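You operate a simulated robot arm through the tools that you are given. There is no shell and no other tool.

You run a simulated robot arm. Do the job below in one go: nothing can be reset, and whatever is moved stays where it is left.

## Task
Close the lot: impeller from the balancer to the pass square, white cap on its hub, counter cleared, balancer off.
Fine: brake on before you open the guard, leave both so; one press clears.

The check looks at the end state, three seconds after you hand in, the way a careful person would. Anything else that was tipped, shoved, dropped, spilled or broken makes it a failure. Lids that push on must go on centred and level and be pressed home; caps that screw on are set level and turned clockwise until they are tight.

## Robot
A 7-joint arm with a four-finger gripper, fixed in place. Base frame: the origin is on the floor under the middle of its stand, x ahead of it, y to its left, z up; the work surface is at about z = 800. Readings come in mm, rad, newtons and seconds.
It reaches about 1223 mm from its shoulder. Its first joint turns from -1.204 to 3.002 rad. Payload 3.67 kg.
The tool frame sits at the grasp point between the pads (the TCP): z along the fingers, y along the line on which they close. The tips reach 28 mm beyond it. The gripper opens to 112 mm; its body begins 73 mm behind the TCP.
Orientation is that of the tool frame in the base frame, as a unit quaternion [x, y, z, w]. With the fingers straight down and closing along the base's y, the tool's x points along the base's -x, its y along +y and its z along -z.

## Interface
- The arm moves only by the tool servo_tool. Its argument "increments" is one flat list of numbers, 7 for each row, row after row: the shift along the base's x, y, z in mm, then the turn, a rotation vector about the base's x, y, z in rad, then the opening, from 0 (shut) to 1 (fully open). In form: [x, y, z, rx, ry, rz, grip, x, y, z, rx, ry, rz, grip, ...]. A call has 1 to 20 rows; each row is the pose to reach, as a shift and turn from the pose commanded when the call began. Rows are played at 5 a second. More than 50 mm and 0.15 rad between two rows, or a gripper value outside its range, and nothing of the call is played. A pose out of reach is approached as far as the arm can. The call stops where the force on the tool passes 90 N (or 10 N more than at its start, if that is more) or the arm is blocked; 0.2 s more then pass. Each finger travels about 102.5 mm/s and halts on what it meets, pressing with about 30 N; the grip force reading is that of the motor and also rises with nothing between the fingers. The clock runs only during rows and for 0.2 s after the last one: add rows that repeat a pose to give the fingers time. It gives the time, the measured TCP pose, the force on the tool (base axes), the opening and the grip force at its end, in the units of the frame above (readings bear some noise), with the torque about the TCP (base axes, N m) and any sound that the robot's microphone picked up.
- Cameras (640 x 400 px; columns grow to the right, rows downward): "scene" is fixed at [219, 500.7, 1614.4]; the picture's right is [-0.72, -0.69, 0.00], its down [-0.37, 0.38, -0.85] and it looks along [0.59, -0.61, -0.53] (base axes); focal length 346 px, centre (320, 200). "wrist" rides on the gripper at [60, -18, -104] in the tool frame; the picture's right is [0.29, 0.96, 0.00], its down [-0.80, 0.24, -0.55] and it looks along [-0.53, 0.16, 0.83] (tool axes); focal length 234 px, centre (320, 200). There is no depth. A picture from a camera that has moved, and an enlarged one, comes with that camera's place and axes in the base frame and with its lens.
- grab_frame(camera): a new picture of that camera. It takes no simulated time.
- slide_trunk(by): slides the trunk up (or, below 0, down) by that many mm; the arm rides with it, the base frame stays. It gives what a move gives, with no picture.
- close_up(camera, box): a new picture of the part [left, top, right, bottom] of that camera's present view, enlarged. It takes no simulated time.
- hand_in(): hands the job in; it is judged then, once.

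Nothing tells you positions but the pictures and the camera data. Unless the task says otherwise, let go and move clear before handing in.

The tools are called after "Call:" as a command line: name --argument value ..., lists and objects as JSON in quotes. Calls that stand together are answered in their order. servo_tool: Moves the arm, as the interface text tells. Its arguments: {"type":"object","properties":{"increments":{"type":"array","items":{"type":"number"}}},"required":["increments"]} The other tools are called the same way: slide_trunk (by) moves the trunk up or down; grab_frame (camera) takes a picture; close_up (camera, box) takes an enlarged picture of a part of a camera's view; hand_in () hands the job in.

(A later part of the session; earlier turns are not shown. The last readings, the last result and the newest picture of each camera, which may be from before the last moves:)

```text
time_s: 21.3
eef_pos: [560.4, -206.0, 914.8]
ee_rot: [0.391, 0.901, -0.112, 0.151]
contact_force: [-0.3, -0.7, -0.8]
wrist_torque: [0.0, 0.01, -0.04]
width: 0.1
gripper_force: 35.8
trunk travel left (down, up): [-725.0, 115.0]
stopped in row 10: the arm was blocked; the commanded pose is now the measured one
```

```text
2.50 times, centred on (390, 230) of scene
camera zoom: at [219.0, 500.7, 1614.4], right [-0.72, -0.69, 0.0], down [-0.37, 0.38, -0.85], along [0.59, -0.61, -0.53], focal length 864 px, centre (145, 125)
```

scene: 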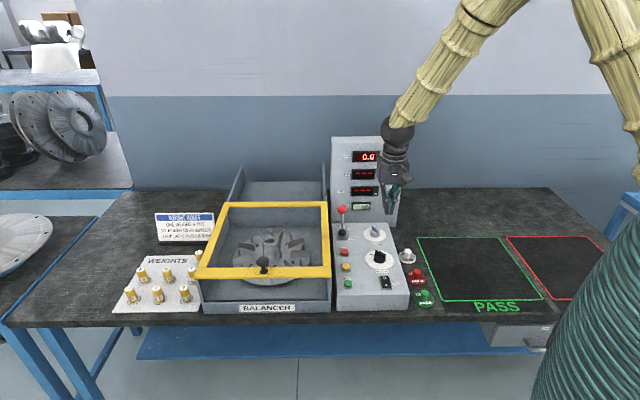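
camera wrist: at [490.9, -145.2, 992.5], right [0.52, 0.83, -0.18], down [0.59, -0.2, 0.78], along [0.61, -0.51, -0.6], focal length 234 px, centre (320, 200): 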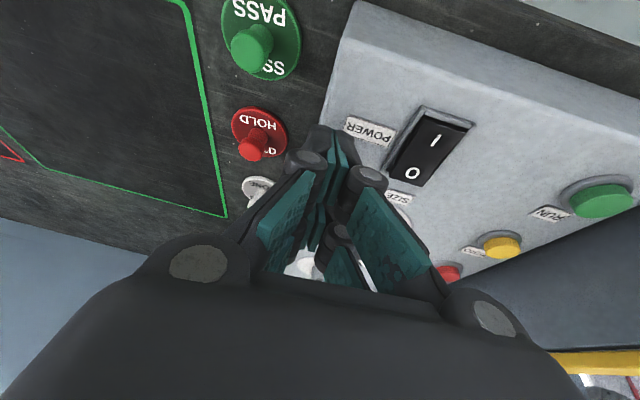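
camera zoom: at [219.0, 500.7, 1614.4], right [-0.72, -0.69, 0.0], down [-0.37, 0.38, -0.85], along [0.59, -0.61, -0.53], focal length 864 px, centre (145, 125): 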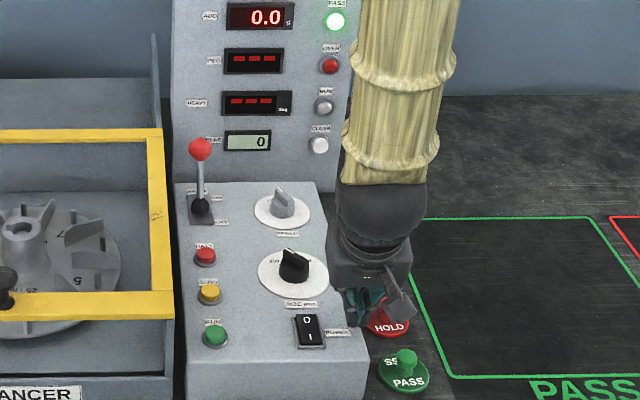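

The arm hit its folding limit with the outward tilt, sagged to the right of the panel and stopped, with no contact force. I'll raise it, take the tilt out, and approach the rocker with the tool vertical instead.

Call:
servo_tool --increments '[0, 0, 40, 0, 0, 0, 0, 10, 10, 75, 0.108, 0.065, 0.011, 0, 30, 20, 105, 0.216, 0.13, 0.022, 0, 50, 36, 125, 0.3245, 0.1944, 0.033, 0, 50, 36, 125, 0.3245, 0.1944, 0.033, 0]'

Call:
grab_frame --camera "scene"

Call:
grab_frame --camera "wrist"

```text
time_s: 22.5
eef_pos: [612.3, -172.4, 1041.8]
ee_rot: [0.379, 0.925, -0.003, 0.002]
contact_force: [0.2, -3.5, 0.1]
wrist_torque: [0.42, 0.1, -0.01]
width: 0.0
gripper_force: 35.7
trunk travel left (down, up): [-725.0, 115.0]
```

```text
taken
```

scene: 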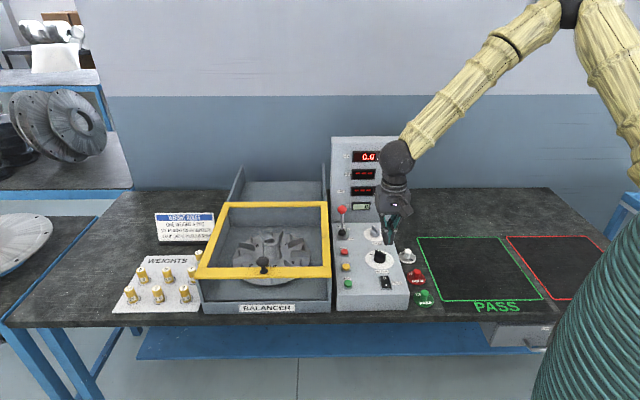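

```text
taken
camera wrist: at [556.6, -141.7, 1145.3], right [0.47, 0.88, 0.0], down [0.74, -0.39, 0.56], along [0.49, -0.26, -0.83], focal length 234 px, centre (320, 200)
```

wrist: 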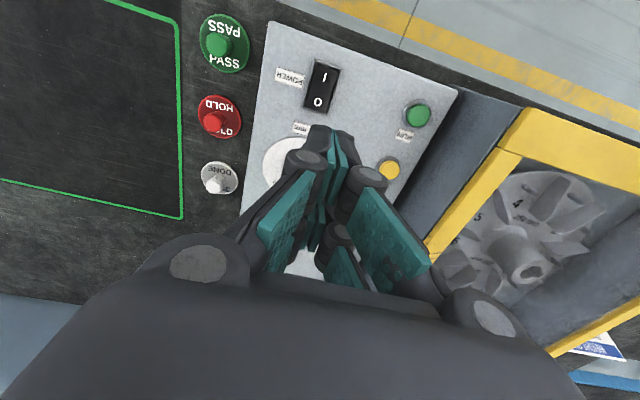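

Everything is still in place, and the rocker O is at about (601,-171,868). I'll yaw the tool 90° so the narrow side of the closed fingers runs along the rocker, staying high.

Call:
servo_tool --increments '[-2, -2, 0, 0, 0, 0.1428, 0, -4, -4, 0, 0, 0, 0.2856, 0, -6, -6, 0, 0, 0, 0.4284, 0, -8, -8, 0, 0, 0, 0.5712, 0, -10, -10, 0, 0, 0, 0.714, 0, -12, -12, 0, 0, 0, 0.8568, 0, -13, -14, 0, 0, 0, 0.9996, 0, -14, -16, 0, 0, 0, 1.1424, 0, -15, -18, 0, 0, 0, 1.2852, 0, -16, -19, 0, 0, 0, 1.428, 0, -16.4, -19.5, 0, 0, 0, 1.5708, 0, -16.4, -19.5, 0, 0, 0, 1.5708, 0]'

Call:
grab_frame --camera "wrist"

Call:
close_up --camera "scene" --box '[330, 150, 450, 310]'

```text
time_s: 25.1
eef_pos: [596.2, -188.4, 1041.6]
ee_rot: [-0.384, 0.923, 0.001, 0.001]
contact_force: [0.4, -0.2, 0.7]
wrist_torque: [-0.01, 0.01, 0.03]
width: 0.0
gripper_force: 35.5
trunk travel left (down, up): [-725.0, 115.0]
```

```text
taken
camera wrist: at [567.0, -244.5, 1145.6], right [-0.88, 0.47, 0.0], down [0.39, 0.73, 0.56], along [0.26, 0.49, -0.83], focal length 234 px, centre (320, 200)
```

wrist: 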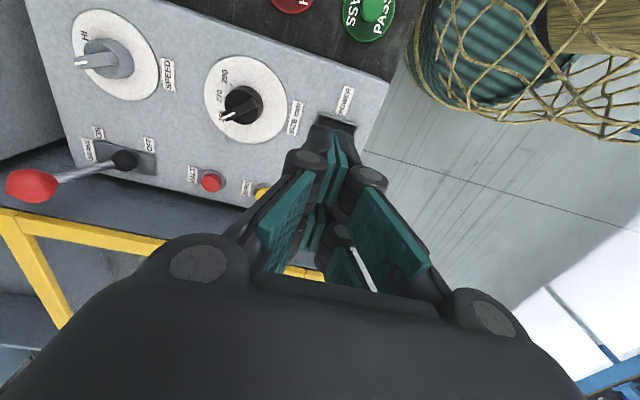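

```text
2.50 times, centred on (390, 230) of scene
camera zoom: at [219.0, 500.7, 1614.4], right [-0.72, -0.69, 0.0], down [-0.37, 0.38, -0.85], along [0.59, -0.61, -0.53], focal length 864 px, centre (145, 125)
```

zoom: 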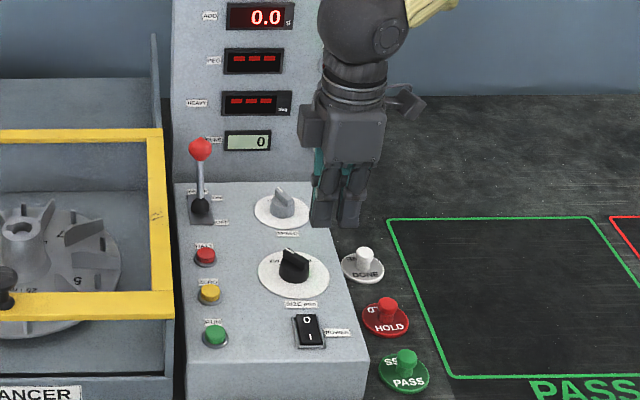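

The side view shows each finger pair about 20 mm wide, positioned to land on the rocker's O half. I'll descend to just above it and check.

Call:
servo_tool --increments '[0, 0, -40, 0, 0, 0, 0, 0, 0, -80, 0, 0, 0, 0, 0, 0, -120, 0, 0, 0, 0, 0, 0, -128, 0, 0, 0, 0, 0, 0, -128, 0, 0, 0, 0]'

Call:
grab_frame --camera "wrist"

Call:
close_up --camera "scene" --box '[350, 210, 430, 310]'

```text
time_s: 26.3
eef_pos: [596.0, -189.2, 912.2]
ee_rot: [-0.385, 0.923, 0.001, 0.002]
contact_force: [-0.3, -0.6, 0.2]
wrist_torque: [-0.02, 0.03, 0.01]
width: 0.0
gripper_force: 36.0
trunk travel left (down, up): [-725.0, 115.0]
```

```text
taken
camera wrist: at [566.8, -244.4, 1017.5], right [-0.88, 0.47, 0.0], down [0.39, 0.73, 0.56], along [0.26, 0.49, -0.83], focal length 234 px, centre (320, 200)
```

wrist: 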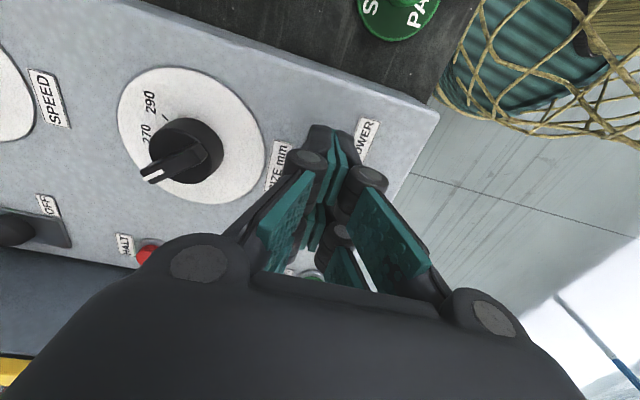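

```text
4.00 times, centred on (390, 260) of scene
camera zoom: at [219.0, 500.7, 1614.4], right [-0.72, -0.69, 0.0], down [-0.37, 0.38, -0.85], along [0.59, -0.61, -0.53], focal length 1383 px, centre (40, -40)
```

zoom: 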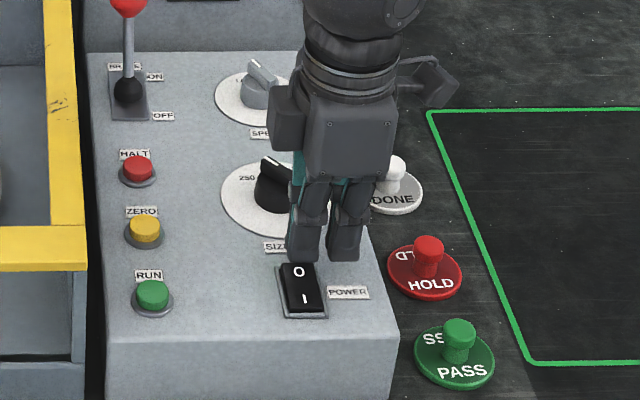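

The left finger pair is right over the O half of the rocker. I'll press down slowly.

Call:
servo_tool --increments '[0, 0, -2, 0, 0, 0, 0, 0, 0, -4, 0, 0, 0, 0, 0, 0, -6, 0, 0, 0, 0, 0, 0, -8, 0, 0, 0, 0, 0, 0, -10, 0, 0, 0, 0]'

Call:
close_up --camera "scene" --box '[330, 130, 430, 310]'

```text
time_s: 27.5
eef_pos: [596.0, -188.8, 904.4]
ee_rot: [-0.384, 0.924, 0.001, 0.002]
contact_force: [-0.3, 0.3, 1.0]
wrist_torque: [0.02, -0.01, -0.03]
width: 0.0
gripper_force: 35.4
trunk travel left (down, up): [-725.0, 115.0]
heard: click
```

```text
2.22 times, centred on (380, 220) of scene
camera zoom: at [219.0, 500.7, 1614.4], right [-0.72, -0.69, 0.0], down [-0.37, 0.38, -0.85], along [0.59, -0.61, -0.53], focal length 768 px, centre (187, 156)
```

zoom: 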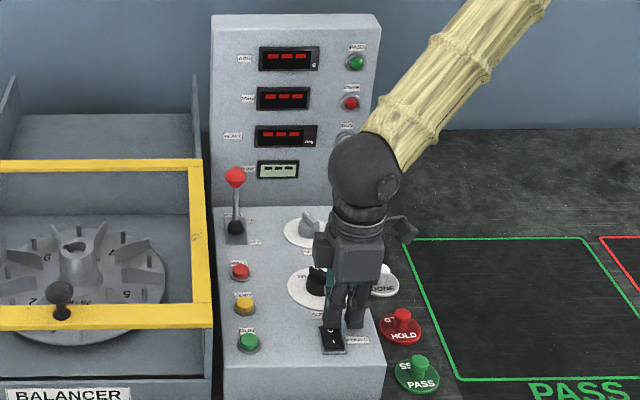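

It clicked, and all displays went to dashes with the lights out, so the balancer is off. I'll raise the tool, turn it back to face along the bench, and look at the rocker and guard.

Call:
servo_tool --increments '[0, 0, 30, 0, 0, 0, 0, 0, 0, 75, 0, 0, 0, 0, 0, 0, 120, 0, 0, 0, 0, 0, 10, 150, 0, 0, -0.1428, 0, 0, 30, 165, 0, 0, -0.2856, 0, 0, 50, 170, 0, 0, -0.4284, 0, 0, 70, 170, 0, 0, -0.5712, 0, 0, 90, 170, 0, 0, -0.714, 0, 0, 110, 170, 0, 0, -0.8568, 0, 5, 130, 170, 0, 0, -0.9996, 0, 10, 150, 170, 0, 0, -1.1424, 0, 20, 170, 170, 0, 0, -1.2852, 0, 30, 190, 170, 0, 0, -1.428, 0, 40, 210, 170, 0, 0, -1.5708, 0, 40, 210, 170, 0, 0, -1.5708, 0]'

Call:
grab_frame --camera "scene"

Call:
close_up --camera "scene" --box '[320, 130, 450, 320]'

Call:
grab_frame --camera "wrist"

```text
time_s: 30.7
eef_pos: [634.9, 22.1, 1073.1]
ee_rot: [0.382, 0.924, -0.001, 0.001]
contact_force: [-0.3, 0.4, 0.2]
wrist_torque: [0.04, 0.0, 0.02]
width: 0.0
gripper_force: 35.9
trunk travel left (down, up): [-725.0, 115.0]
```

```text
taken
```

scene: 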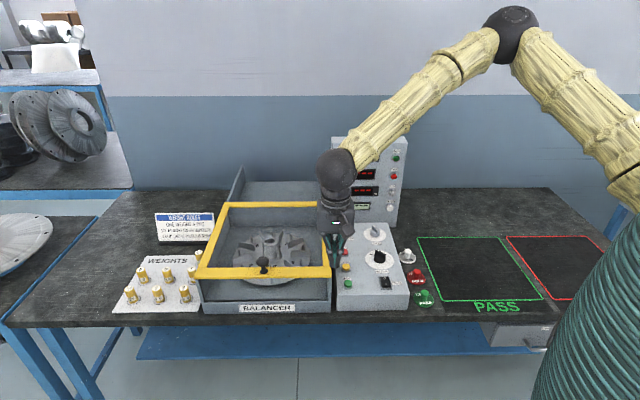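

```text
2.11 times, centred on (385, 225) of scene
camera zoom: at [219.0, 500.7, 1614.4], right [-0.72, -0.69, 0.0], down [-0.37, 0.38, -0.85], along [0.59, -0.61, -0.53], focal length 728 px, centre (183, 147)
```

zoom: 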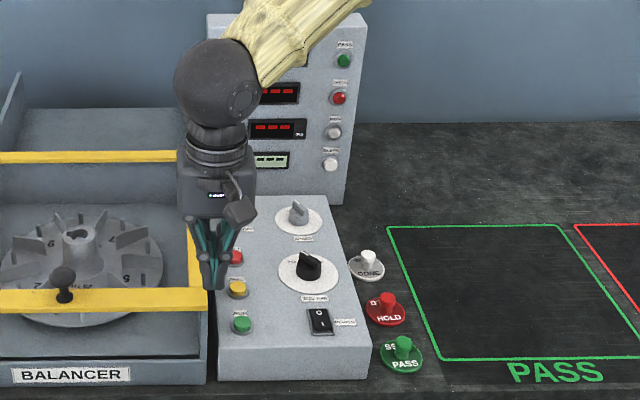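

```text
taken
camera wrist: at [580.7, 51.0, 1177.2], right [0.47, 0.88, 0.0], down [0.73, -0.39, 0.56], along [0.49, -0.26, -0.83], focal length 234 px, centre (320, 200)
```

wrist: 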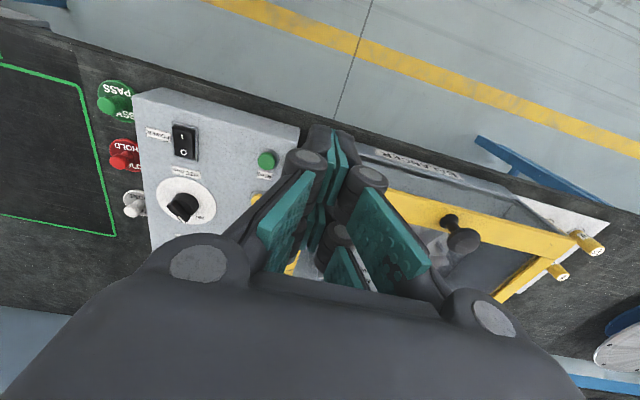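

The rocker now shows O pressed and everything else is untouched. The guard knob head is at about (807,107,990) and its base at about (822,101,942); I'll stand off in front of it with closed fingers and descend to knob height.

Call:
servo_tool --increments '[24, 28, 0, 0, 0, 0, 0, 48, 56, 0, 0, 0, 0, 0, 72, 84, 0, 0, 0, 0, 0, 97, 112, 0, 0, 0, 0, 0, 121.2, 140.7, 0, 0, 0, 0, 0, 121.2, 140.7, -30, 0, 0, 0, 0, 121.2, 140.7, -60, 0, 0, 0, 0, 121.2, 140.7, -86.8, 0, 0, 0, 0, 121.2, 140.7, -86.8, 0, 0, 0, 0]'

Call:
grab_frame --camera "wrist"

Call:
close_up --camera "scene" --box '[190, 160, 345, 320]'

```text
time_s: 32.7
eef_pos: [756.3, 162.0, 986.4]
ee_rot: [0.381, 0.925, -0.001, 0.002]
contact_force: [-0.5, 0.0, -0.1]
wrist_torque: [-0.03, 0.02, 0.01]
width: 0.0
gripper_force: 35.5
trunk travel left (down, up): [-725.0, 115.0]
```

```text
taken
camera wrist: at [701.8, 191.5, 1091.0], right [0.47, 0.88, 0.0], down [0.73, -0.39, 0.56], along [0.49, -0.26, -0.83], focal length 234 px, centre (320, 200)
```

wrist: 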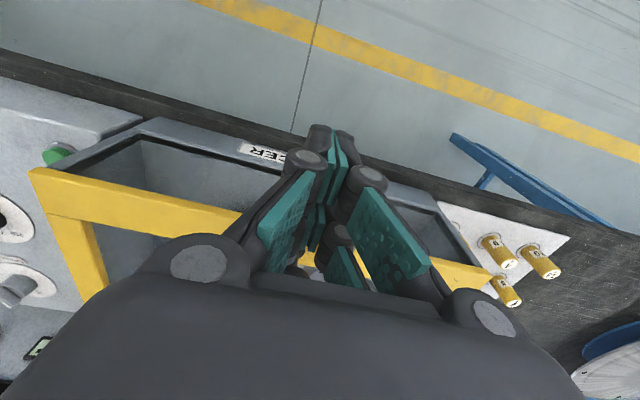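

```text
2.50 times, centred on (268, 240) of scene
camera zoom: at [219.0, 500.7, 1614.4], right [-0.72, -0.69, 0.0], down [-0.37, 0.38, -0.85], along [0.59, -0.61, -0.53], focal length 864 px, centre (451, 100)
```

zoom: 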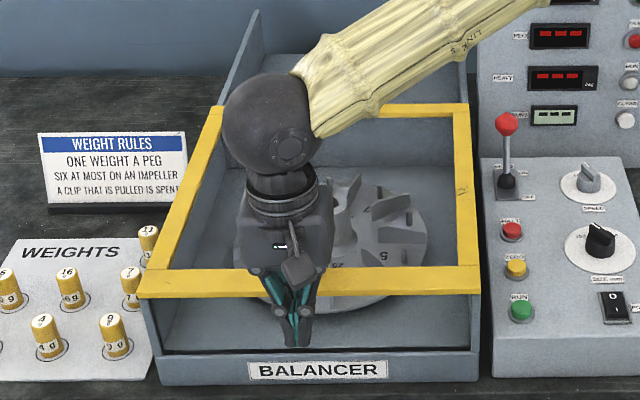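

Aligned with the knob in the picture. I'll advance to contact and push a short way to see whether the guard slides.

Call:
servo_tool --increments '[7, -7, 0, 0, 0, 0, 0, 14, -14, 0, 0, 0, 0, 0, 20, -20, 0, 0, 0, 0, 0, 25, -25, 0, 0, 0, 0, 0, 30, -30, 0, 0, 0, 0, 0, 35, -35, 0, 0, 0, 0, 0, 40, -40, 0, 0, 0, 0, 0, 45, -45, 0, 0, 0, 0, 0, 50, -50, 0, 0, 0, 0, 0]'

Call:
close_up --camera "scene" --box '[190, 160, 345, 320]'

Call:
grab_frame --camera "wrist"

```text
time_s: 34.7
eef_pos: [807.3, 111.5, 986.1]
ee_rot: [0.382, 0.924, -0.001, 0.001]
contact_force: [0.4, -0.3, -0.9]
wrist_torque: [0.02, -0.02, -0.02]
width: 0.0
gripper_force: 36.0
trunk travel left (down, up): [-725.0, 115.0]
```

```text
2.50 times, centred on (268, 240) of scene
camera zoom: at [219.0, 500.7, 1614.4], right [-0.72, -0.69, 0.0], down [-0.37, 0.38, -0.85], along [0.59, -0.61, -0.53], focal length 864 px, centre (451, 100)
```

zoom: 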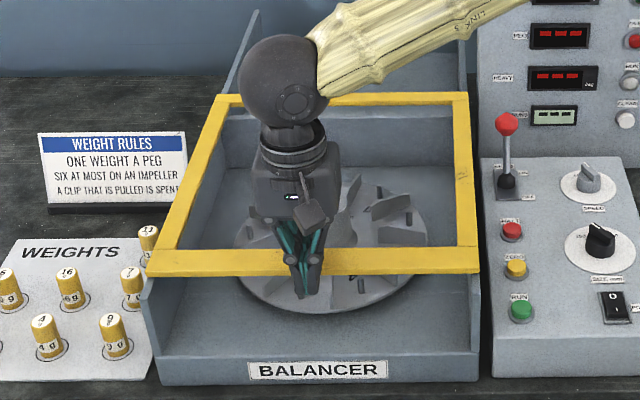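

```text
taken
camera wrist: at [752.6, 140.9, 1090.6], right [0.47, 0.88, 0.0], down [0.73, -0.39, 0.56], along [0.49, -0.26, -0.83], focal length 234 px, centre (320, 200)
```

wrist: 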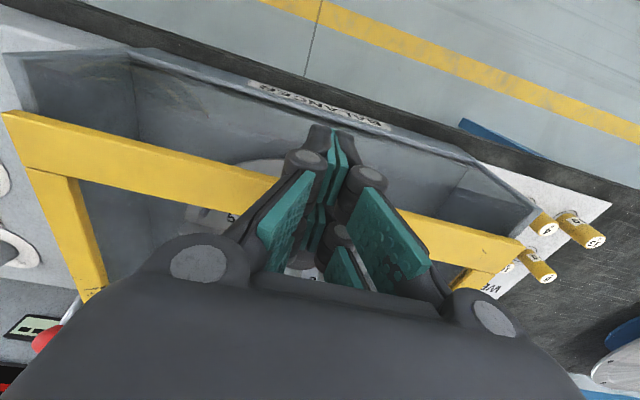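

The guard is sliding back smoothly with almost no force. I'll keep pushing it back along its rails.

Call:
servo_tool --increments '[10, -10, 0, 0, 0, 0, 0, 20, -20, 0, 0, 0, 0, 0, 30, -30, 0, 0, 0, 0, 0, 40, -40, 0, 0, 0, 0, 0, 50, -50, 0, 0, 0, 0, 0, 60, -60, 0, 0, 0, 0, 0, 70, -70, 0, 0, 0, 0, 0, 80, -80, 0, 0, 0, 0, 0, 90, -90, 0, 0, 0, 0, 0, 100, -100, 0, 0, 0, 0, 0, 110, -110, 0, 0, 0, 0, 0, 120, -120, 0, 0, 0, 0, 0, 130, -130, 0, 0, 0, 0, 0, 140, -140, 0, 0, 0, 0, 0]'

Call:
grab_frame --camera "scene"

Call:
grab_frame --camera "wrist"

```text
time_s: 37.7
eef_pos: [946.7, -29.5, 986.9]
ee_rot: [0.381, 0.925, 0.0, 0.001]
contact_force: [-0.1, 0.1, 0.0]
wrist_torque: [0.01, 0.02, 0.02]
width: 0.0
gripper_force: 35.8
trunk travel left (down, up): [-725.0, 115.0]
```

```text
taken
```

scene: 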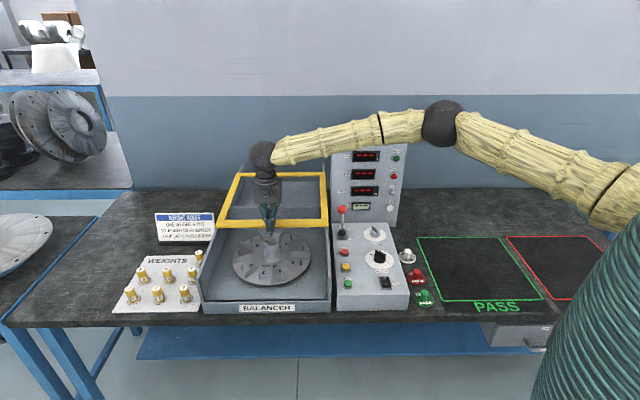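

```text
taken
camera wrist: at [892.2, 0.7, 1091.1], right [0.47, 0.88, 0.0], down [0.73, -0.39, 0.56], along [0.49, -0.26, -0.83], focal length 234 px, centre (320, 200)
```

wrist: 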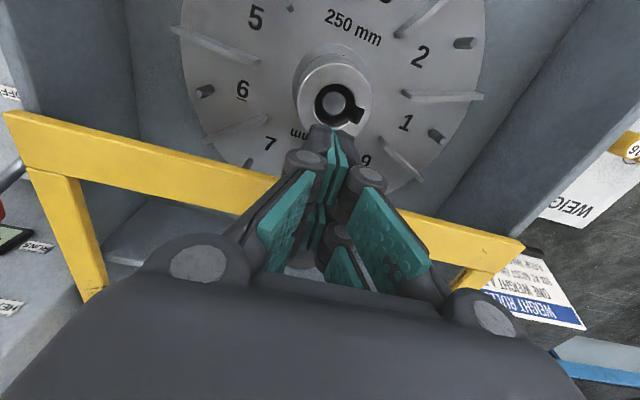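

The guard is well back and the impeller is exposed. I'll continue pushing, more slowly, until it reaches its stop.

Call:
servo_tool --increments '[7, -7, 0, 0, 0, 0, 0, 14, -14, 0, 0, 0, 0, 0, 21, -21, 0, 0, 0, 0, 0, 28, -28, 0, 0, 0, 0, 0, 35, -35, 0, 0, 0, 0, 0, 42, -42, 0, 0, 0, 0, 0, 49, -49, 0, 0, 0, 0, 0, 56, -56, 0, 0, 0, 0, 0]'

Call:
grab_frame --camera "scene"

Call:
grab_frame --camera "wrist"

```text
time_s: 39.5
eef_pos: [1003.0, -84.1, 986.4]
ee_rot: [0.381, 0.925, 0.0, 0.001]
contact_force: [-0.2, 0.5, -0.4]
wrist_torque: [-0.04, -0.04, 0.02]
width: 0.1
gripper_force: 35.7
trunk travel left (down, up): [-725.0, 115.0]
```

```text
taken
```

scene: 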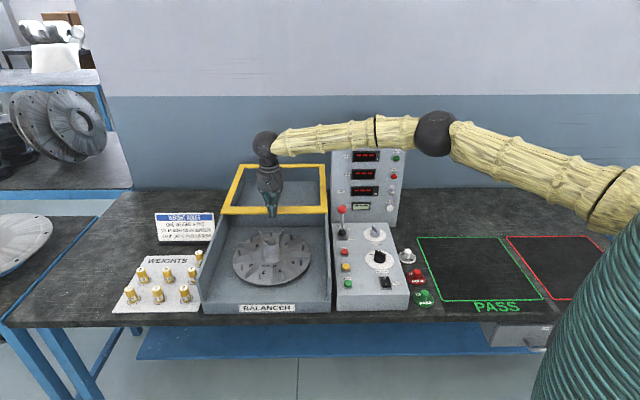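

```text
taken
camera wrist: at [948.3, -54.6, 1090.3], right [0.47, 0.88, 0.0], down [0.73, -0.39, 0.56], along [0.49, -0.26, -0.83], focal length 234 px, centre (320, 200)
```

wrist: 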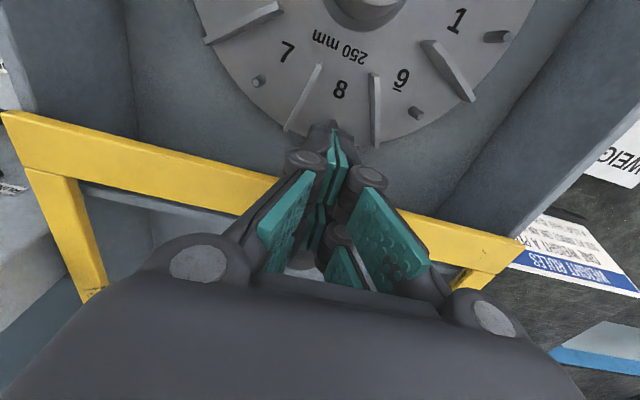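

The guard's rear bar is nearly at the rail ends. I'll push gently a bit more to find the stop.

Call:
servo_tool --increments '[4, -4, 0, 0, 0, 0, 0, 8, -8, 0, 0, 0, 0, 0, 12, -12, 0, 0, 0, 0, 0, 16, -16, 0, 0, 0, 0, 0, 20, -20, 0, 0, 0, 0, 0]'

Call:
close_up --camera "scene" --box '[190, 130, 345, 320]'

```text
time_s: 40.7
eef_pos: [1022.2, -103.2, 987.1]
ee_rot: [0.381, 0.925, -0.001, 0.0]
contact_force: [-0.1, 1.1, -0.6]
wrist_torque: [0.02, 0.03, 0.02]
width: 0.2
gripper_force: 35.7
trunk travel left (down, up): [-725.0, 115.0]
```

```text
2.11 times, centred on (268, 225) of scene
camera zoom: at [219.0, 500.7, 1614.4], right [-0.72, -0.69, 0.0], down [-0.37, 0.38, -0.85], along [0.59, -0.61, -0.53], focal length 728 px, centre (430, 147)
```

zoom: 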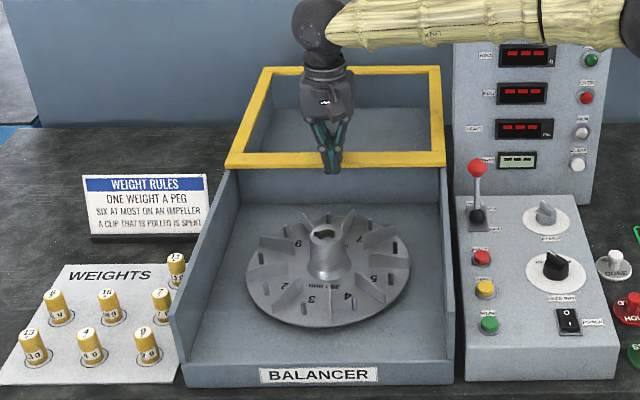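

The guard is essentially fully back. One last gentle push to confirm the stop.

Call:
servo_tool --increments '[2, -2, 0, 0, 0, 0, 0, 4, -4, 0, 0, 0, 0, 0, 6, -6, 0, 0, 0, 0, 0, 8, -8, 0, 0, 0, 0, 0]'

Call:
close_up --camera "scene" --box '[190, 130, 345, 320]'

```text
time_s: 41.7
eef_pos: [1031.2, -112.4, 987.1]
ee_rot: [0.382, 0.924, 0.0, 0.0]
contact_force: [0.3, -0.1, 0.2]
wrist_torque: [0.03, -0.02, 0.01]
width: 0.1
gripper_force: 35.5
trunk travel left (down, up): [-725.0, 115.0]
```

```text
2.11 times, centred on (268, 225) of scene
camera zoom: at [219.0, 500.7, 1614.4], right [-0.72, -0.69, 0.0], down [-0.37, 0.38, -0.85], along [0.59, -0.61, -0.53], focal length 728 px, centre (430, 147)
```

zoom: 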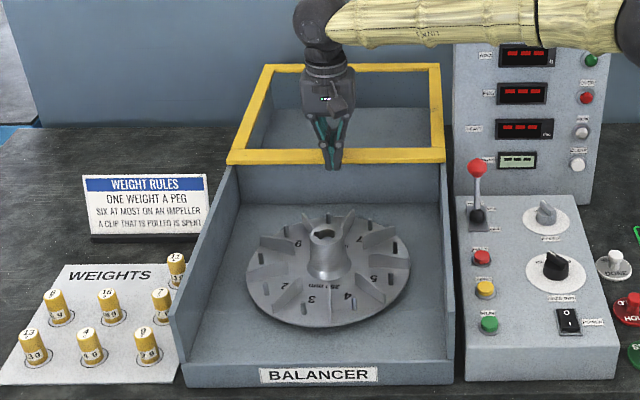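

It's at the end of the rails by eye. A few more millimetres will tell me if it's on its stop.

Call:
servo_tool --increments '[2, -2, 0, 0, 0, 0, 0, 4, -4, 0, 0, 0, 0, 0, 6, -6, 0, 0, 0, 0, 0]'

Call:
close_up --camera "scene" --box '[210, 130, 345, 230]'

```text
time_s: 42.5
eef_pos: [1036.7, -116.0, 986.7]
ee_rot: [0.382, 0.924, 0.0, 0.001]
contact_force: [-7.2, 3.9, -0.1]
wrist_torque: [-0.01, 0.04, -0.06]
width: 6.3
gripper_force: 35.7
trunk travel left (down, up): [-725.0, 115.0]
```

```text
4.00 times, centred on (278, 180) of scene
camera zoom: at [219.0, 500.7, 1614.4], right [-0.72, -0.69, 0.0], down [-0.37, 0.38, -0.85], along [0.59, -0.61, -0.53], focal length 1383 px, centre (490, 280)
```

zoom: 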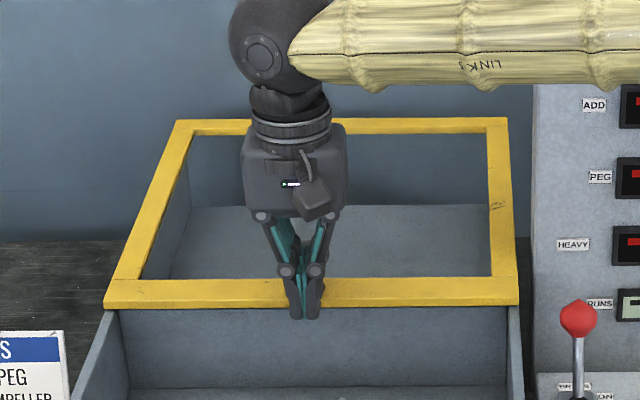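

Now the force rose, so the guard is at its stop and fully open. I'll back off, rise, open the gripper and look straight down at the impeller hub.

Call:
servo_tool --increments '[-10, 10, 0, 0, 0, 0, 0, -30, 30, 10, 0, 0, 0, 0, -45, 48, 45, 0, 0, 0, 0.3, -65, 70, 80, 0, 0, 0, 0.6, -90, 95, 110, 0, 0, 0, 1, -110.2, 116.8, 115, 0, 0, 0, 1, -110.2, 116.8, 115, 0, 0, 0, 1, -110.2, 116.8, 115, 0, 0, 0, 1]'

Call:
grab_frame --camera "wrist"

Call:
close_up --camera "wrist" --box '[200, 20, 440, 200]'

Call:
close_up --camera "scene" --box '[210, 200, 340, 310]'

```text
time_s: 44.3
eef_pos: [927.0, -1.2, 1101.2]
ee_rot: [0.381, 0.925, 0.0, 0.001]
contact_force: [0.9, 0.1, -0.1]
wrist_torque: [0.02, 0.0, -0.01]
width: 111.9
gripper_force: 0.2
trunk travel left (down, up): [-725.0, 115.0]
```

```text
taken
camera wrist: at [872.0, 28.6, 1206.1], right [0.47, 0.88, 0.0], down [0.73, -0.39, 0.56], along [0.49, -0.26, -0.83], focal length 234 px, centre (320, 200)
```

wrist: 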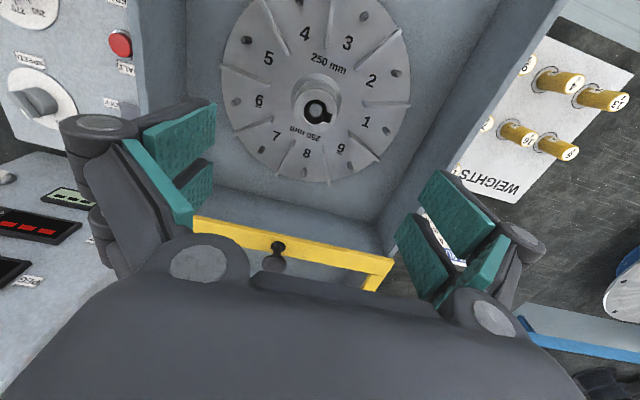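

```text
2.22 times, centred on (320, 110) of wrist
camera zoom: at [872.0, 28.6, 1206.1], right [0.47, 0.88, 0.0], down [0.73, -0.39, 0.56], along [0.49, -0.26, -0.83], focal length 520 px, centre (320, 400)
```

zoom: 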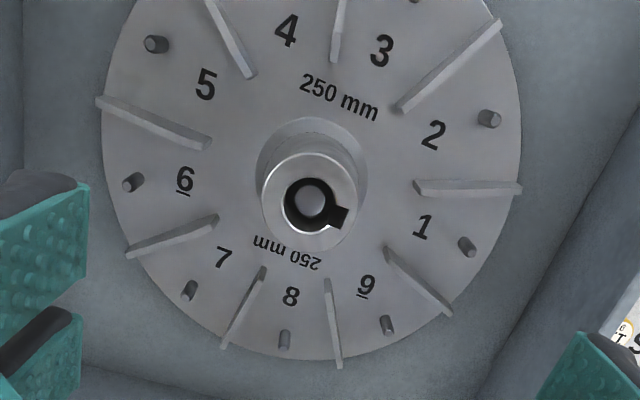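

```text
3.64 times, centred on (275, 255) of scene
camera zoom: at [219.0, 500.7, 1614.4], right [-0.72, -0.69, 0.0], down [-0.37, 0.38, -0.85], along [0.59, -0.61, -0.53], focal length 1257 px, centre (484, 0)
```

zoom: 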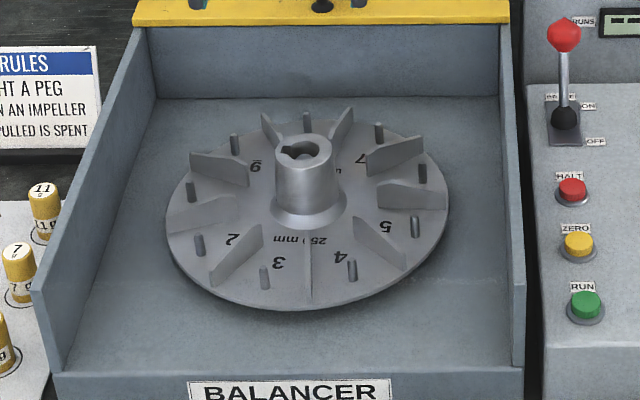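

The hub is clear to see: about 48 mm across, top at z≈934, centred near (920,-2.5), with the blades starting well outside it. I'll centre over it, pre-close to about 60 mm and descend partway to re-check.

Call:
servo_tool --increments '[-3, -1, -30, 0, 0, 0, 0.8, -6.8, -1.3, -65, 0, 0, 0, 0.56, -6.8, -1.3, -101, 0, 0, 0, 0.56, -6.8, -1.3, -101, 0, 0, 0, 0.56]'

Call:
grab_frame --camera "wrist"

Call:
close_up --camera "wrist" --box '[220, 20, 420, 190]'

Call:
close_up --camera "scene" --box '[210, 180, 340, 310]'

```text
time_s: 45.3
eef_pos: [918.9, -2.2, 1001.0]
ee_rot: [0.381, 0.924, -0.001, 0.001]
contact_force: [-0.3, -0.2, 0.5]
wrist_torque: [0.0, -0.05, 0.01]
width: 62.9
gripper_force: 0.0
trunk travel left (down, up): [-725.0, 115.0]
```

```text
taken
camera wrist: at [863.5, 27.3, 1105.3], right [0.47, 0.88, 0.0], down [0.73, -0.39, 0.56], along [0.49, -0.26, -0.83], focal length 234 px, centre (320, 200)
```

wrist: 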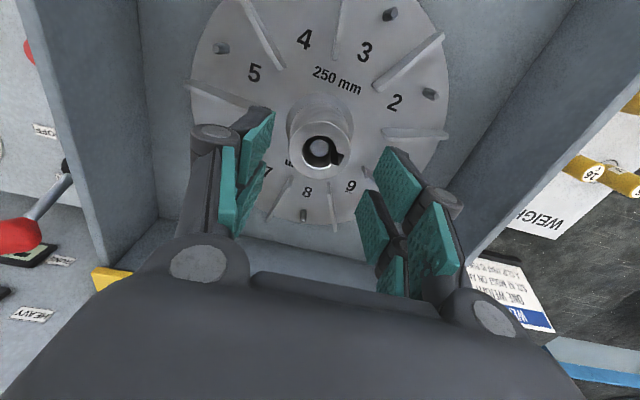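

```text
2.35 times, centred on (320, 105) of wrist
camera zoom: at [863.5, 27.3, 1105.3], right [0.47, 0.88, 0.0], down [0.73, -0.39, 0.56], along [0.49, -0.26, -0.83], focal length 551 px, centre (320, 424)
```

zoom: 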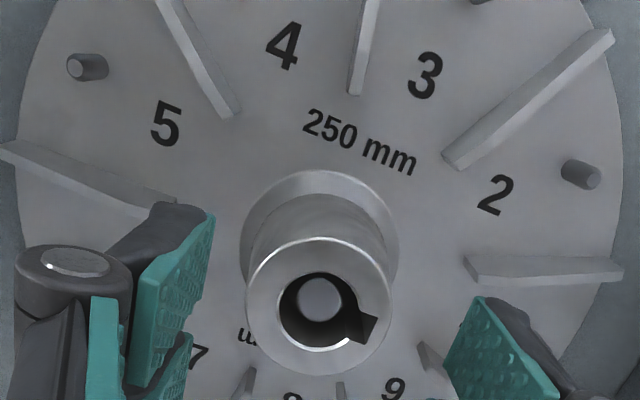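

```text
3.08 times, centred on (275, 245) of scene
camera zoom: at [219.0, 500.7, 1614.4], right [-0.72, -0.69, 0.0], down [-0.37, 0.38, -0.85], along [0.59, -0.61, -0.53], focal length 1064 px, centre (458, 62)
```

zoom: 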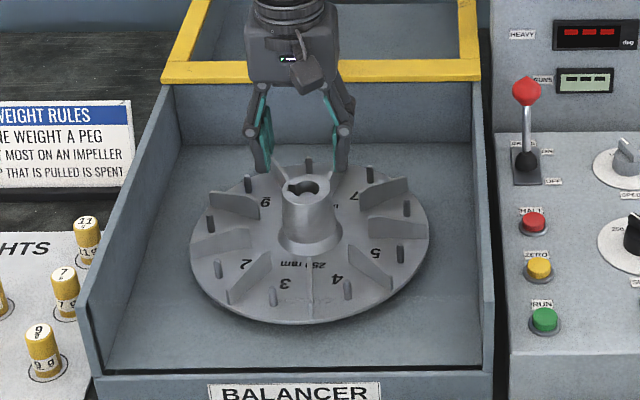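

The hub is centred between the fingers laterally. I'll take a tighter look to pin its height and centre before going down.

Call:
close_up --camera "scene" --box '[250, 225, 300, 270]'

Call:
close_up --camera "wrist" --box '[280, 100, 370, 190]'

```text
8.89 times, centred on (275, 248) of scene
camera zoom: at [219.0, 500.7, 1614.4], right [-0.72, -0.69, 0.0], down [-0.37, 0.38, -0.85], along [0.59, -0.61, -0.53], focal length 3073 px, centre (720, -222)
```

zoom: 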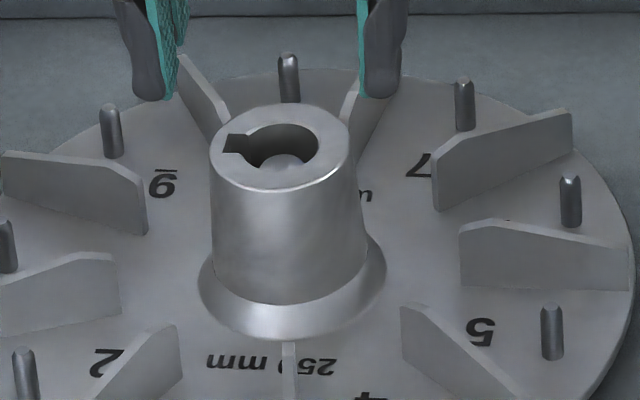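

```text
4.44 times, centred on (325, 145) of wrist
camera zoom: at [863.5, 27.3, 1105.3], right [0.47, 0.88, 0.0], down [0.73, -0.39, 0.56], along [0.49, -0.26, -0.83], focal length 1041 px, centre (298, 444)
```

zoom: 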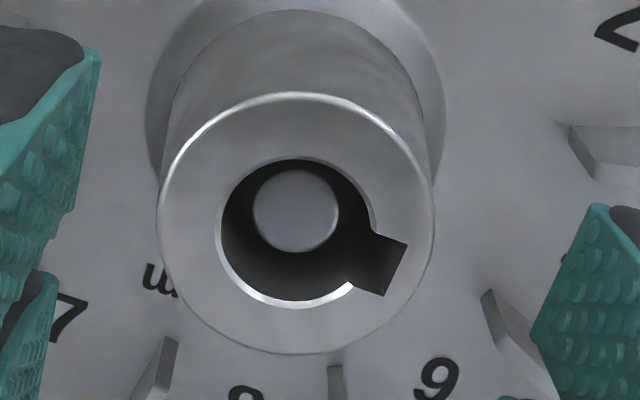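

The hub top looks to be at z≈928, about 4–5 mm further along the bench depth than the tool. I'll shift that way and descend so the fingers straddle the upper hub, then look again.

Call:
servo_tool --increments '[2.5, -1.5, -15, 0, 0, 0, 0.56, 4.5, -3, -32, 0, 0, 0, 0.56, 4.5, -3, -50, 0, 0, 0, 0.56, 4.5, -3, -50, 0, 0, 0, 0.56]'

Call:
grab_frame --camera "wrist"

Call:
close_up --camera "wrist" --box '[230, 100, 410, 260]'

Call:
close_up --camera "scene" --box '[235, 200, 315, 280]'

```text
time_s: 46.3
eef_pos: [923.7, -4.8, 950.8]
ee_rot: [0.382, 0.924, 0.0, 0.001]
contact_force: [0.3, 0.3, 1.0]
wrist_torque: [-0.02, -0.01, -0.01]
width: 62.7
gripper_force: 0.0
trunk travel left (down, up): [-725.0, 115.0]
```

```text
taken
camera wrist: at [869.2, 24.3, 1054.9], right [0.47, 0.88, 0.0], down [0.73, -0.39, 0.56], along [0.49, -0.26, -0.83], focal length 234 px, centre (320, 200)
```

wrist: 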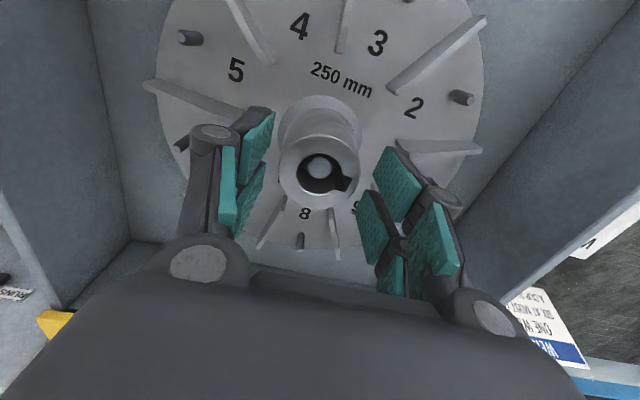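

```text
2.50 times, centred on (320, 180) of wrist
camera zoom: at [869.2, 24.3, 1054.9], right [0.47, 0.88, 0.0], down [0.73, -0.39, 0.56], along [0.49, -0.26, -0.83], focal length 585 px, centre (320, 250)
```

zoom: 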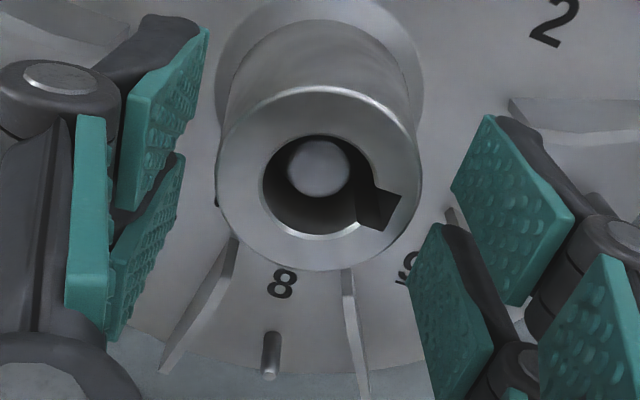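

```text
5.00 times, centred on (275, 240) of scene
camera zoom: at [219.0, 500.7, 1614.4], right [-0.72, -0.69, 0.0], down [-0.37, 0.38, -0.85], along [0.59, -0.61, -0.53], focal length 1728 px, centre (545, 0)
```

zoom: 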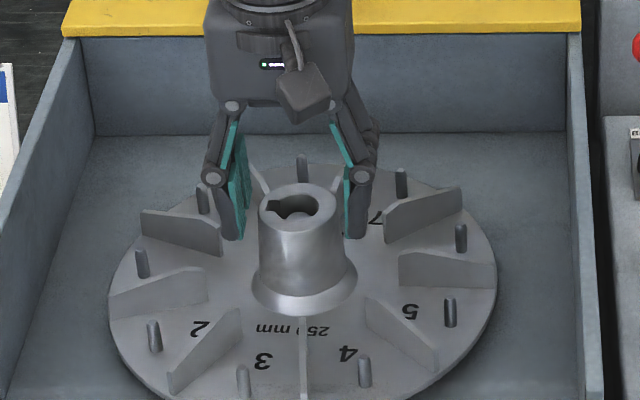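

The hub is centred between the pads to within about 1–2 mm. I'll descend so the tips stay above the hub's flare, then close on it.

Call:
servo_tool --increments '[0.5, -0.5, -12, 0, 0, 0, 0.56, 1, -0.7, -24, 0, 0, 0, 0.56, 1, -0.7, -35, 0, 0, 0, 0.56, 1, -0.7, -35, 0, 0, 0, 0.56]'

Call:
close_up --camera "wrist" --box '[210, 100, 430, 280]'

Call:
close_up --camera "scene" --box '[235, 200, 315, 280]'

```text
time_s: 47.3
eef_pos: [925.1, -6.2, 913.4]
ee_rot: [0.381, 0.925, 0.0, 0.001]
contact_force: [-0.6, -0.1, 0.0]
wrist_torque: [0.02, -0.02, -0.01]
width: 62.8
gripper_force: 0.1
trunk travel left (down, up): [-725.0, 115.0]
```

```text
2.22 times, centred on (320, 190) of wrist
camera zoom: at [870.1, 23.6, 1018.7], right [0.47, 0.88, 0.0], down [0.73, -0.39, 0.56], along [0.49, -0.26, -0.83], focal length 520 px, centre (320, 222)
```

zoom: 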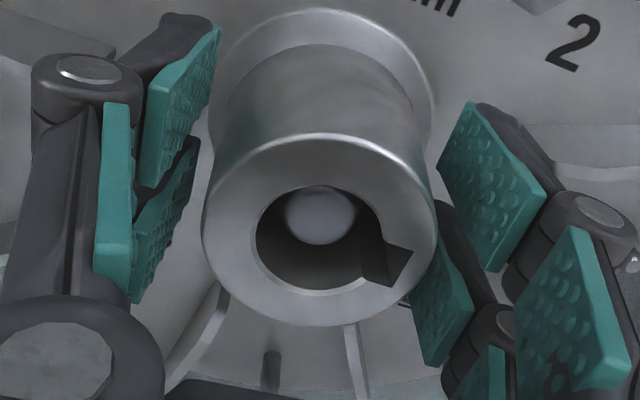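

```text
5.00 times, centred on (275, 240) of scene
camera zoom: at [219.0, 500.7, 1614.4], right [-0.72, -0.69, 0.0], down [-0.37, 0.38, -0.85], along [0.59, -0.61, -0.53], focal length 1728 px, centre (545, 0)
```

zoom: 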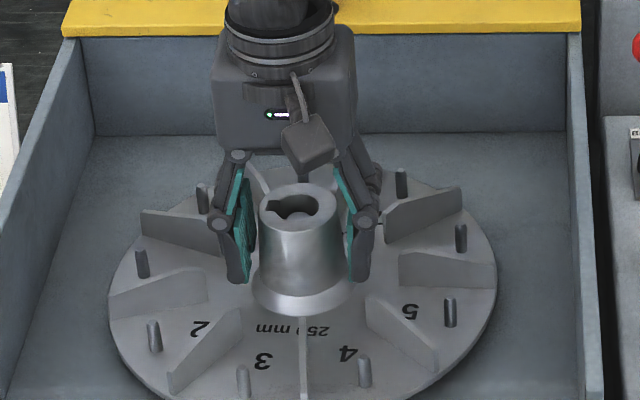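

The fingers straddle the hub cleanly above its flare. Now I close the grip.

Call:
servo_tool --increments '[0, 0, 0, 0, 0, 0, 0.45, 0, 0, 0, 0, 0, 0, 0.38, 0, 0, 0, 0, 0, 0, 0.2, 0, 0, 0, 0, 0, 0, 0, 0, 0, 0, 0, 0, 0, 0]'

Call:
close_up --camera "wrist" --box '[210, 100, 430, 280]'

Call:
close_up --camera "scene" --box '[215, 180, 335, 310]'

```text
time_s: 48.5
eef_pos: [925.6, -5.5, 915.0]
ee_rot: [0.381, 0.924, 0.0, 0.0]
contact_force: [3.5, 2.0, 1.6]
wrist_torque: [0.13, -0.06, 0.03]
width: 49.0
gripper_force: 29.6
trunk travel left (down, up): [-725.0, 115.0]
```

```text
2.22 times, centred on (320, 190) of wrist
camera zoom: at [870.4, 23.8, 1018.9], right [0.47, 0.88, 0.0], down [0.73, -0.39, 0.56], along [0.49, -0.26, -0.83], focal length 520 px, centre (320, 222)
```

zoom: 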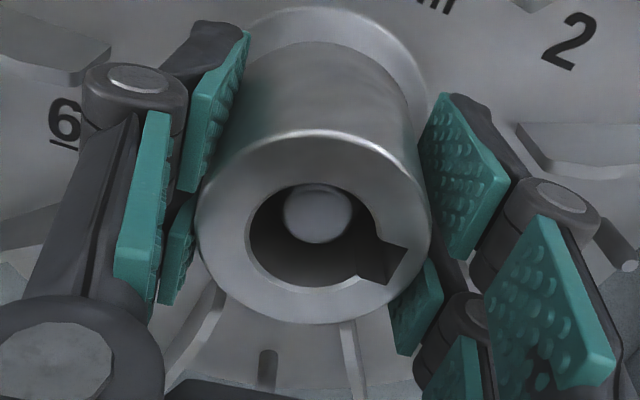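

```text
3.08 times, centred on (275, 245) of scene
camera zoom: at [219.0, 500.7, 1614.4], right [-0.72, -0.69, 0.0], down [-0.37, 0.38, -0.85], along [0.59, -0.61, -0.53], focal length 1064 px, centre (458, 62)
```

zoom: 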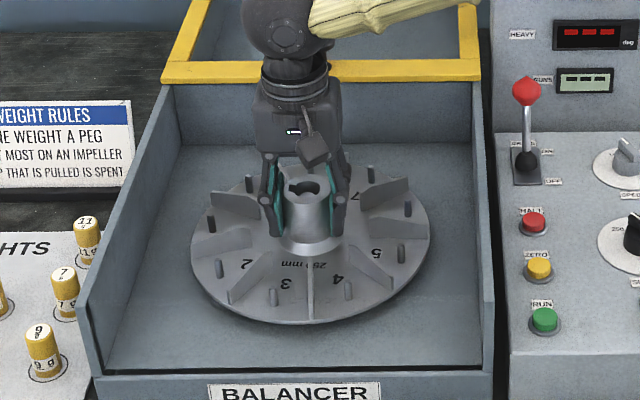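

Grip closed at 49 mm with full force on the hub. I'll lift straight up a little and check that the impeller comes cleanly.

Call:
servo_tool --increments '[0, 0, 3, 0, 0, 0, 0, 0, 0, 6, 0, 0, 0, 0, 0, 0, 10, 0, 0, 0, 0, 0, 0, 15, 0, 0, 0, 0, 0, 0, 20, 0, 0, 0, 0, 0, 0, 20, 0, 0, 0, 0]'

Call:
close_up --camera "scene" --box '[215, 180, 335, 310]'

Call:
grab_frame --camera "wrist"

```text
time_s: 49.9
eef_pos: [925.3, -6.5, 934.3]
ee_rot: [0.382, 0.924, -0.001, 0.0]
contact_force: [-0.4, -0.7, -5.3]
wrist_torque: [0.0, 0.01, 0.01]
width: 48.6
gripper_force: 29.8
trunk travel left (down, up): [-725.0, 115.0]
```

```text
3.08 times, centred on (275, 245) of scene
camera zoom: at [219.0, 500.7, 1614.4], right [-0.72, -0.69, 0.0], down [-0.37, 0.38, -0.85], along [0.59, -0.61, -0.53], focal length 1064 px, centre (458, 62)
```

zoom: 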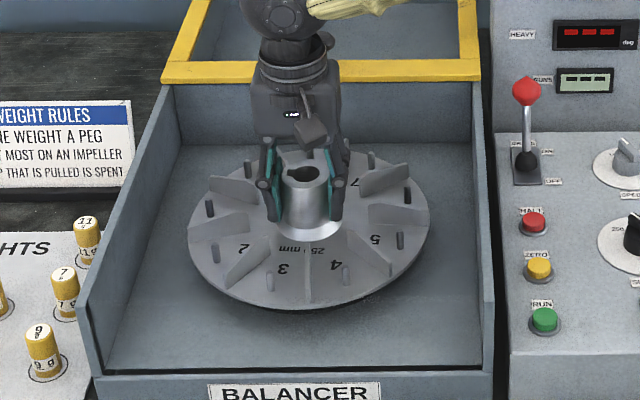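

```text
taken
camera wrist: at [870.8, 23.7, 1038.8], right [0.47, 0.88, 0.0], down [0.73, -0.39, 0.56], along [0.49, -0.26, -0.83], focal length 234 px, centre (320, 200)
```

wrist: 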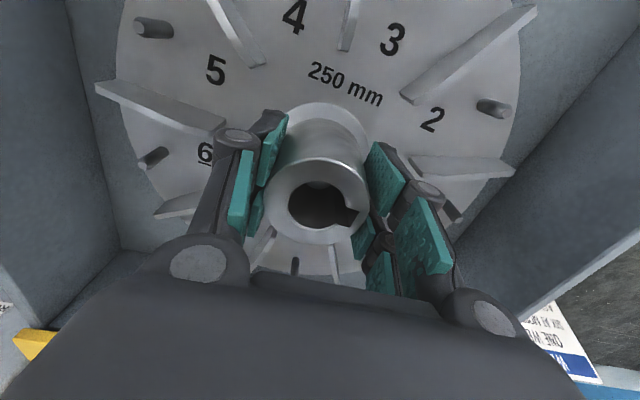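

The impeller lifts freely and is light (about 5 N), level and without slip. I'll raise it well clear of the walls and the brake lever.

Call:
servo_tool --increments '[0, 0, 15, 0, 0, 0, 0, 0, 0, 35, 0, 0, 0, 0, 0, 0, 60, 0, 0, 0, 0, 0, 0, 85, 0, 0, 0, 0, 0, 0, 110, 0, 0, 0, 0, 0, 0, 135, 0, 0, 0, 0, 0, 0, 145, 0, 0, 0, 0, 0, 0, 145, 0, 0, 0, 0]'

Call:
grab_frame --camera "scene"

Call:
grab_frame --camera "wrist"

```text
time_s: 51.7
eef_pos: [926.0, -7.8, 1080.3]
ee_rot: [0.381, 0.925, 0.0, 0.0]
contact_force: [0.1, -0.5, -4.3]
wrist_torque: [0.03, 0.02, -0.01]
width: 49.0
gripper_force: 30.0
trunk travel left (down, up): [-725.0, 115.0]
```

```text
taken
```

scene: 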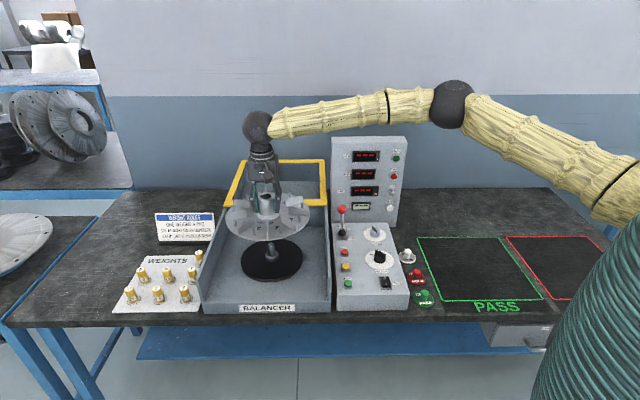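

```text
taken
camera wrist: at [870.9, 23.0, 1184.4], right [0.47, 0.88, 0.0], down [0.73, -0.39, 0.56], along [0.49, -0.26, -0.83], focal length 234 px, centre (320, 200)
```

wrist: 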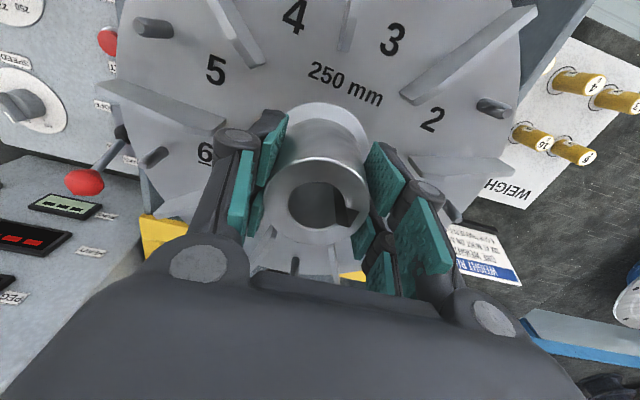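

The impeller is up and clear, hanging level. Next I carry it to the right along the bench, above the lever and in front of the column, toward the PASS square.

Call:
servo_tool --increments '[-12, -12, 0, 0, 0, 0, 0, -34, -35, 0, 0, 0, 0, 0, -57, -59, 0, 0, 0, 0, 0, -80, -83, 0, 0, 0, 0, 0, -103, -107, 0, 0, 0, 0, 0, -126, -131, 0, 0, 0, 0, 0, -149, -155, 0, 0, 0, 0, 0, -172, -179, 0, 0, 0, 0, 0, -195, -203, 0, 0, 0, 0, 0, -218, -227, 0, 0, 0, 0, 0, -235, -246, 0, 0, 0, 0, 0]'

Call:
grab_frame --camera "scene"

```text
time_s: 54.1
eef_pos: [689.3, -251.3, 1081.1]
ee_rot: [0.381, 0.924, 0.001, 0.001]
contact_force: [0.0, 1.3, -5.0]
wrist_torque: [0.05, -0.02, -0.03]
width: 48.9
gripper_force: 29.7
trunk travel left (down, up): [-725.0, 115.0]
```

```text
taken
```

scene: 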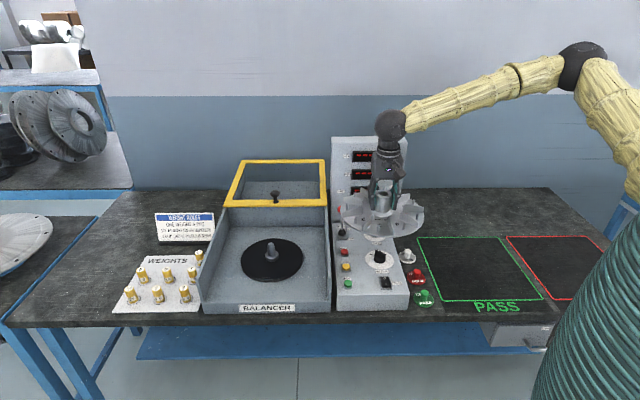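

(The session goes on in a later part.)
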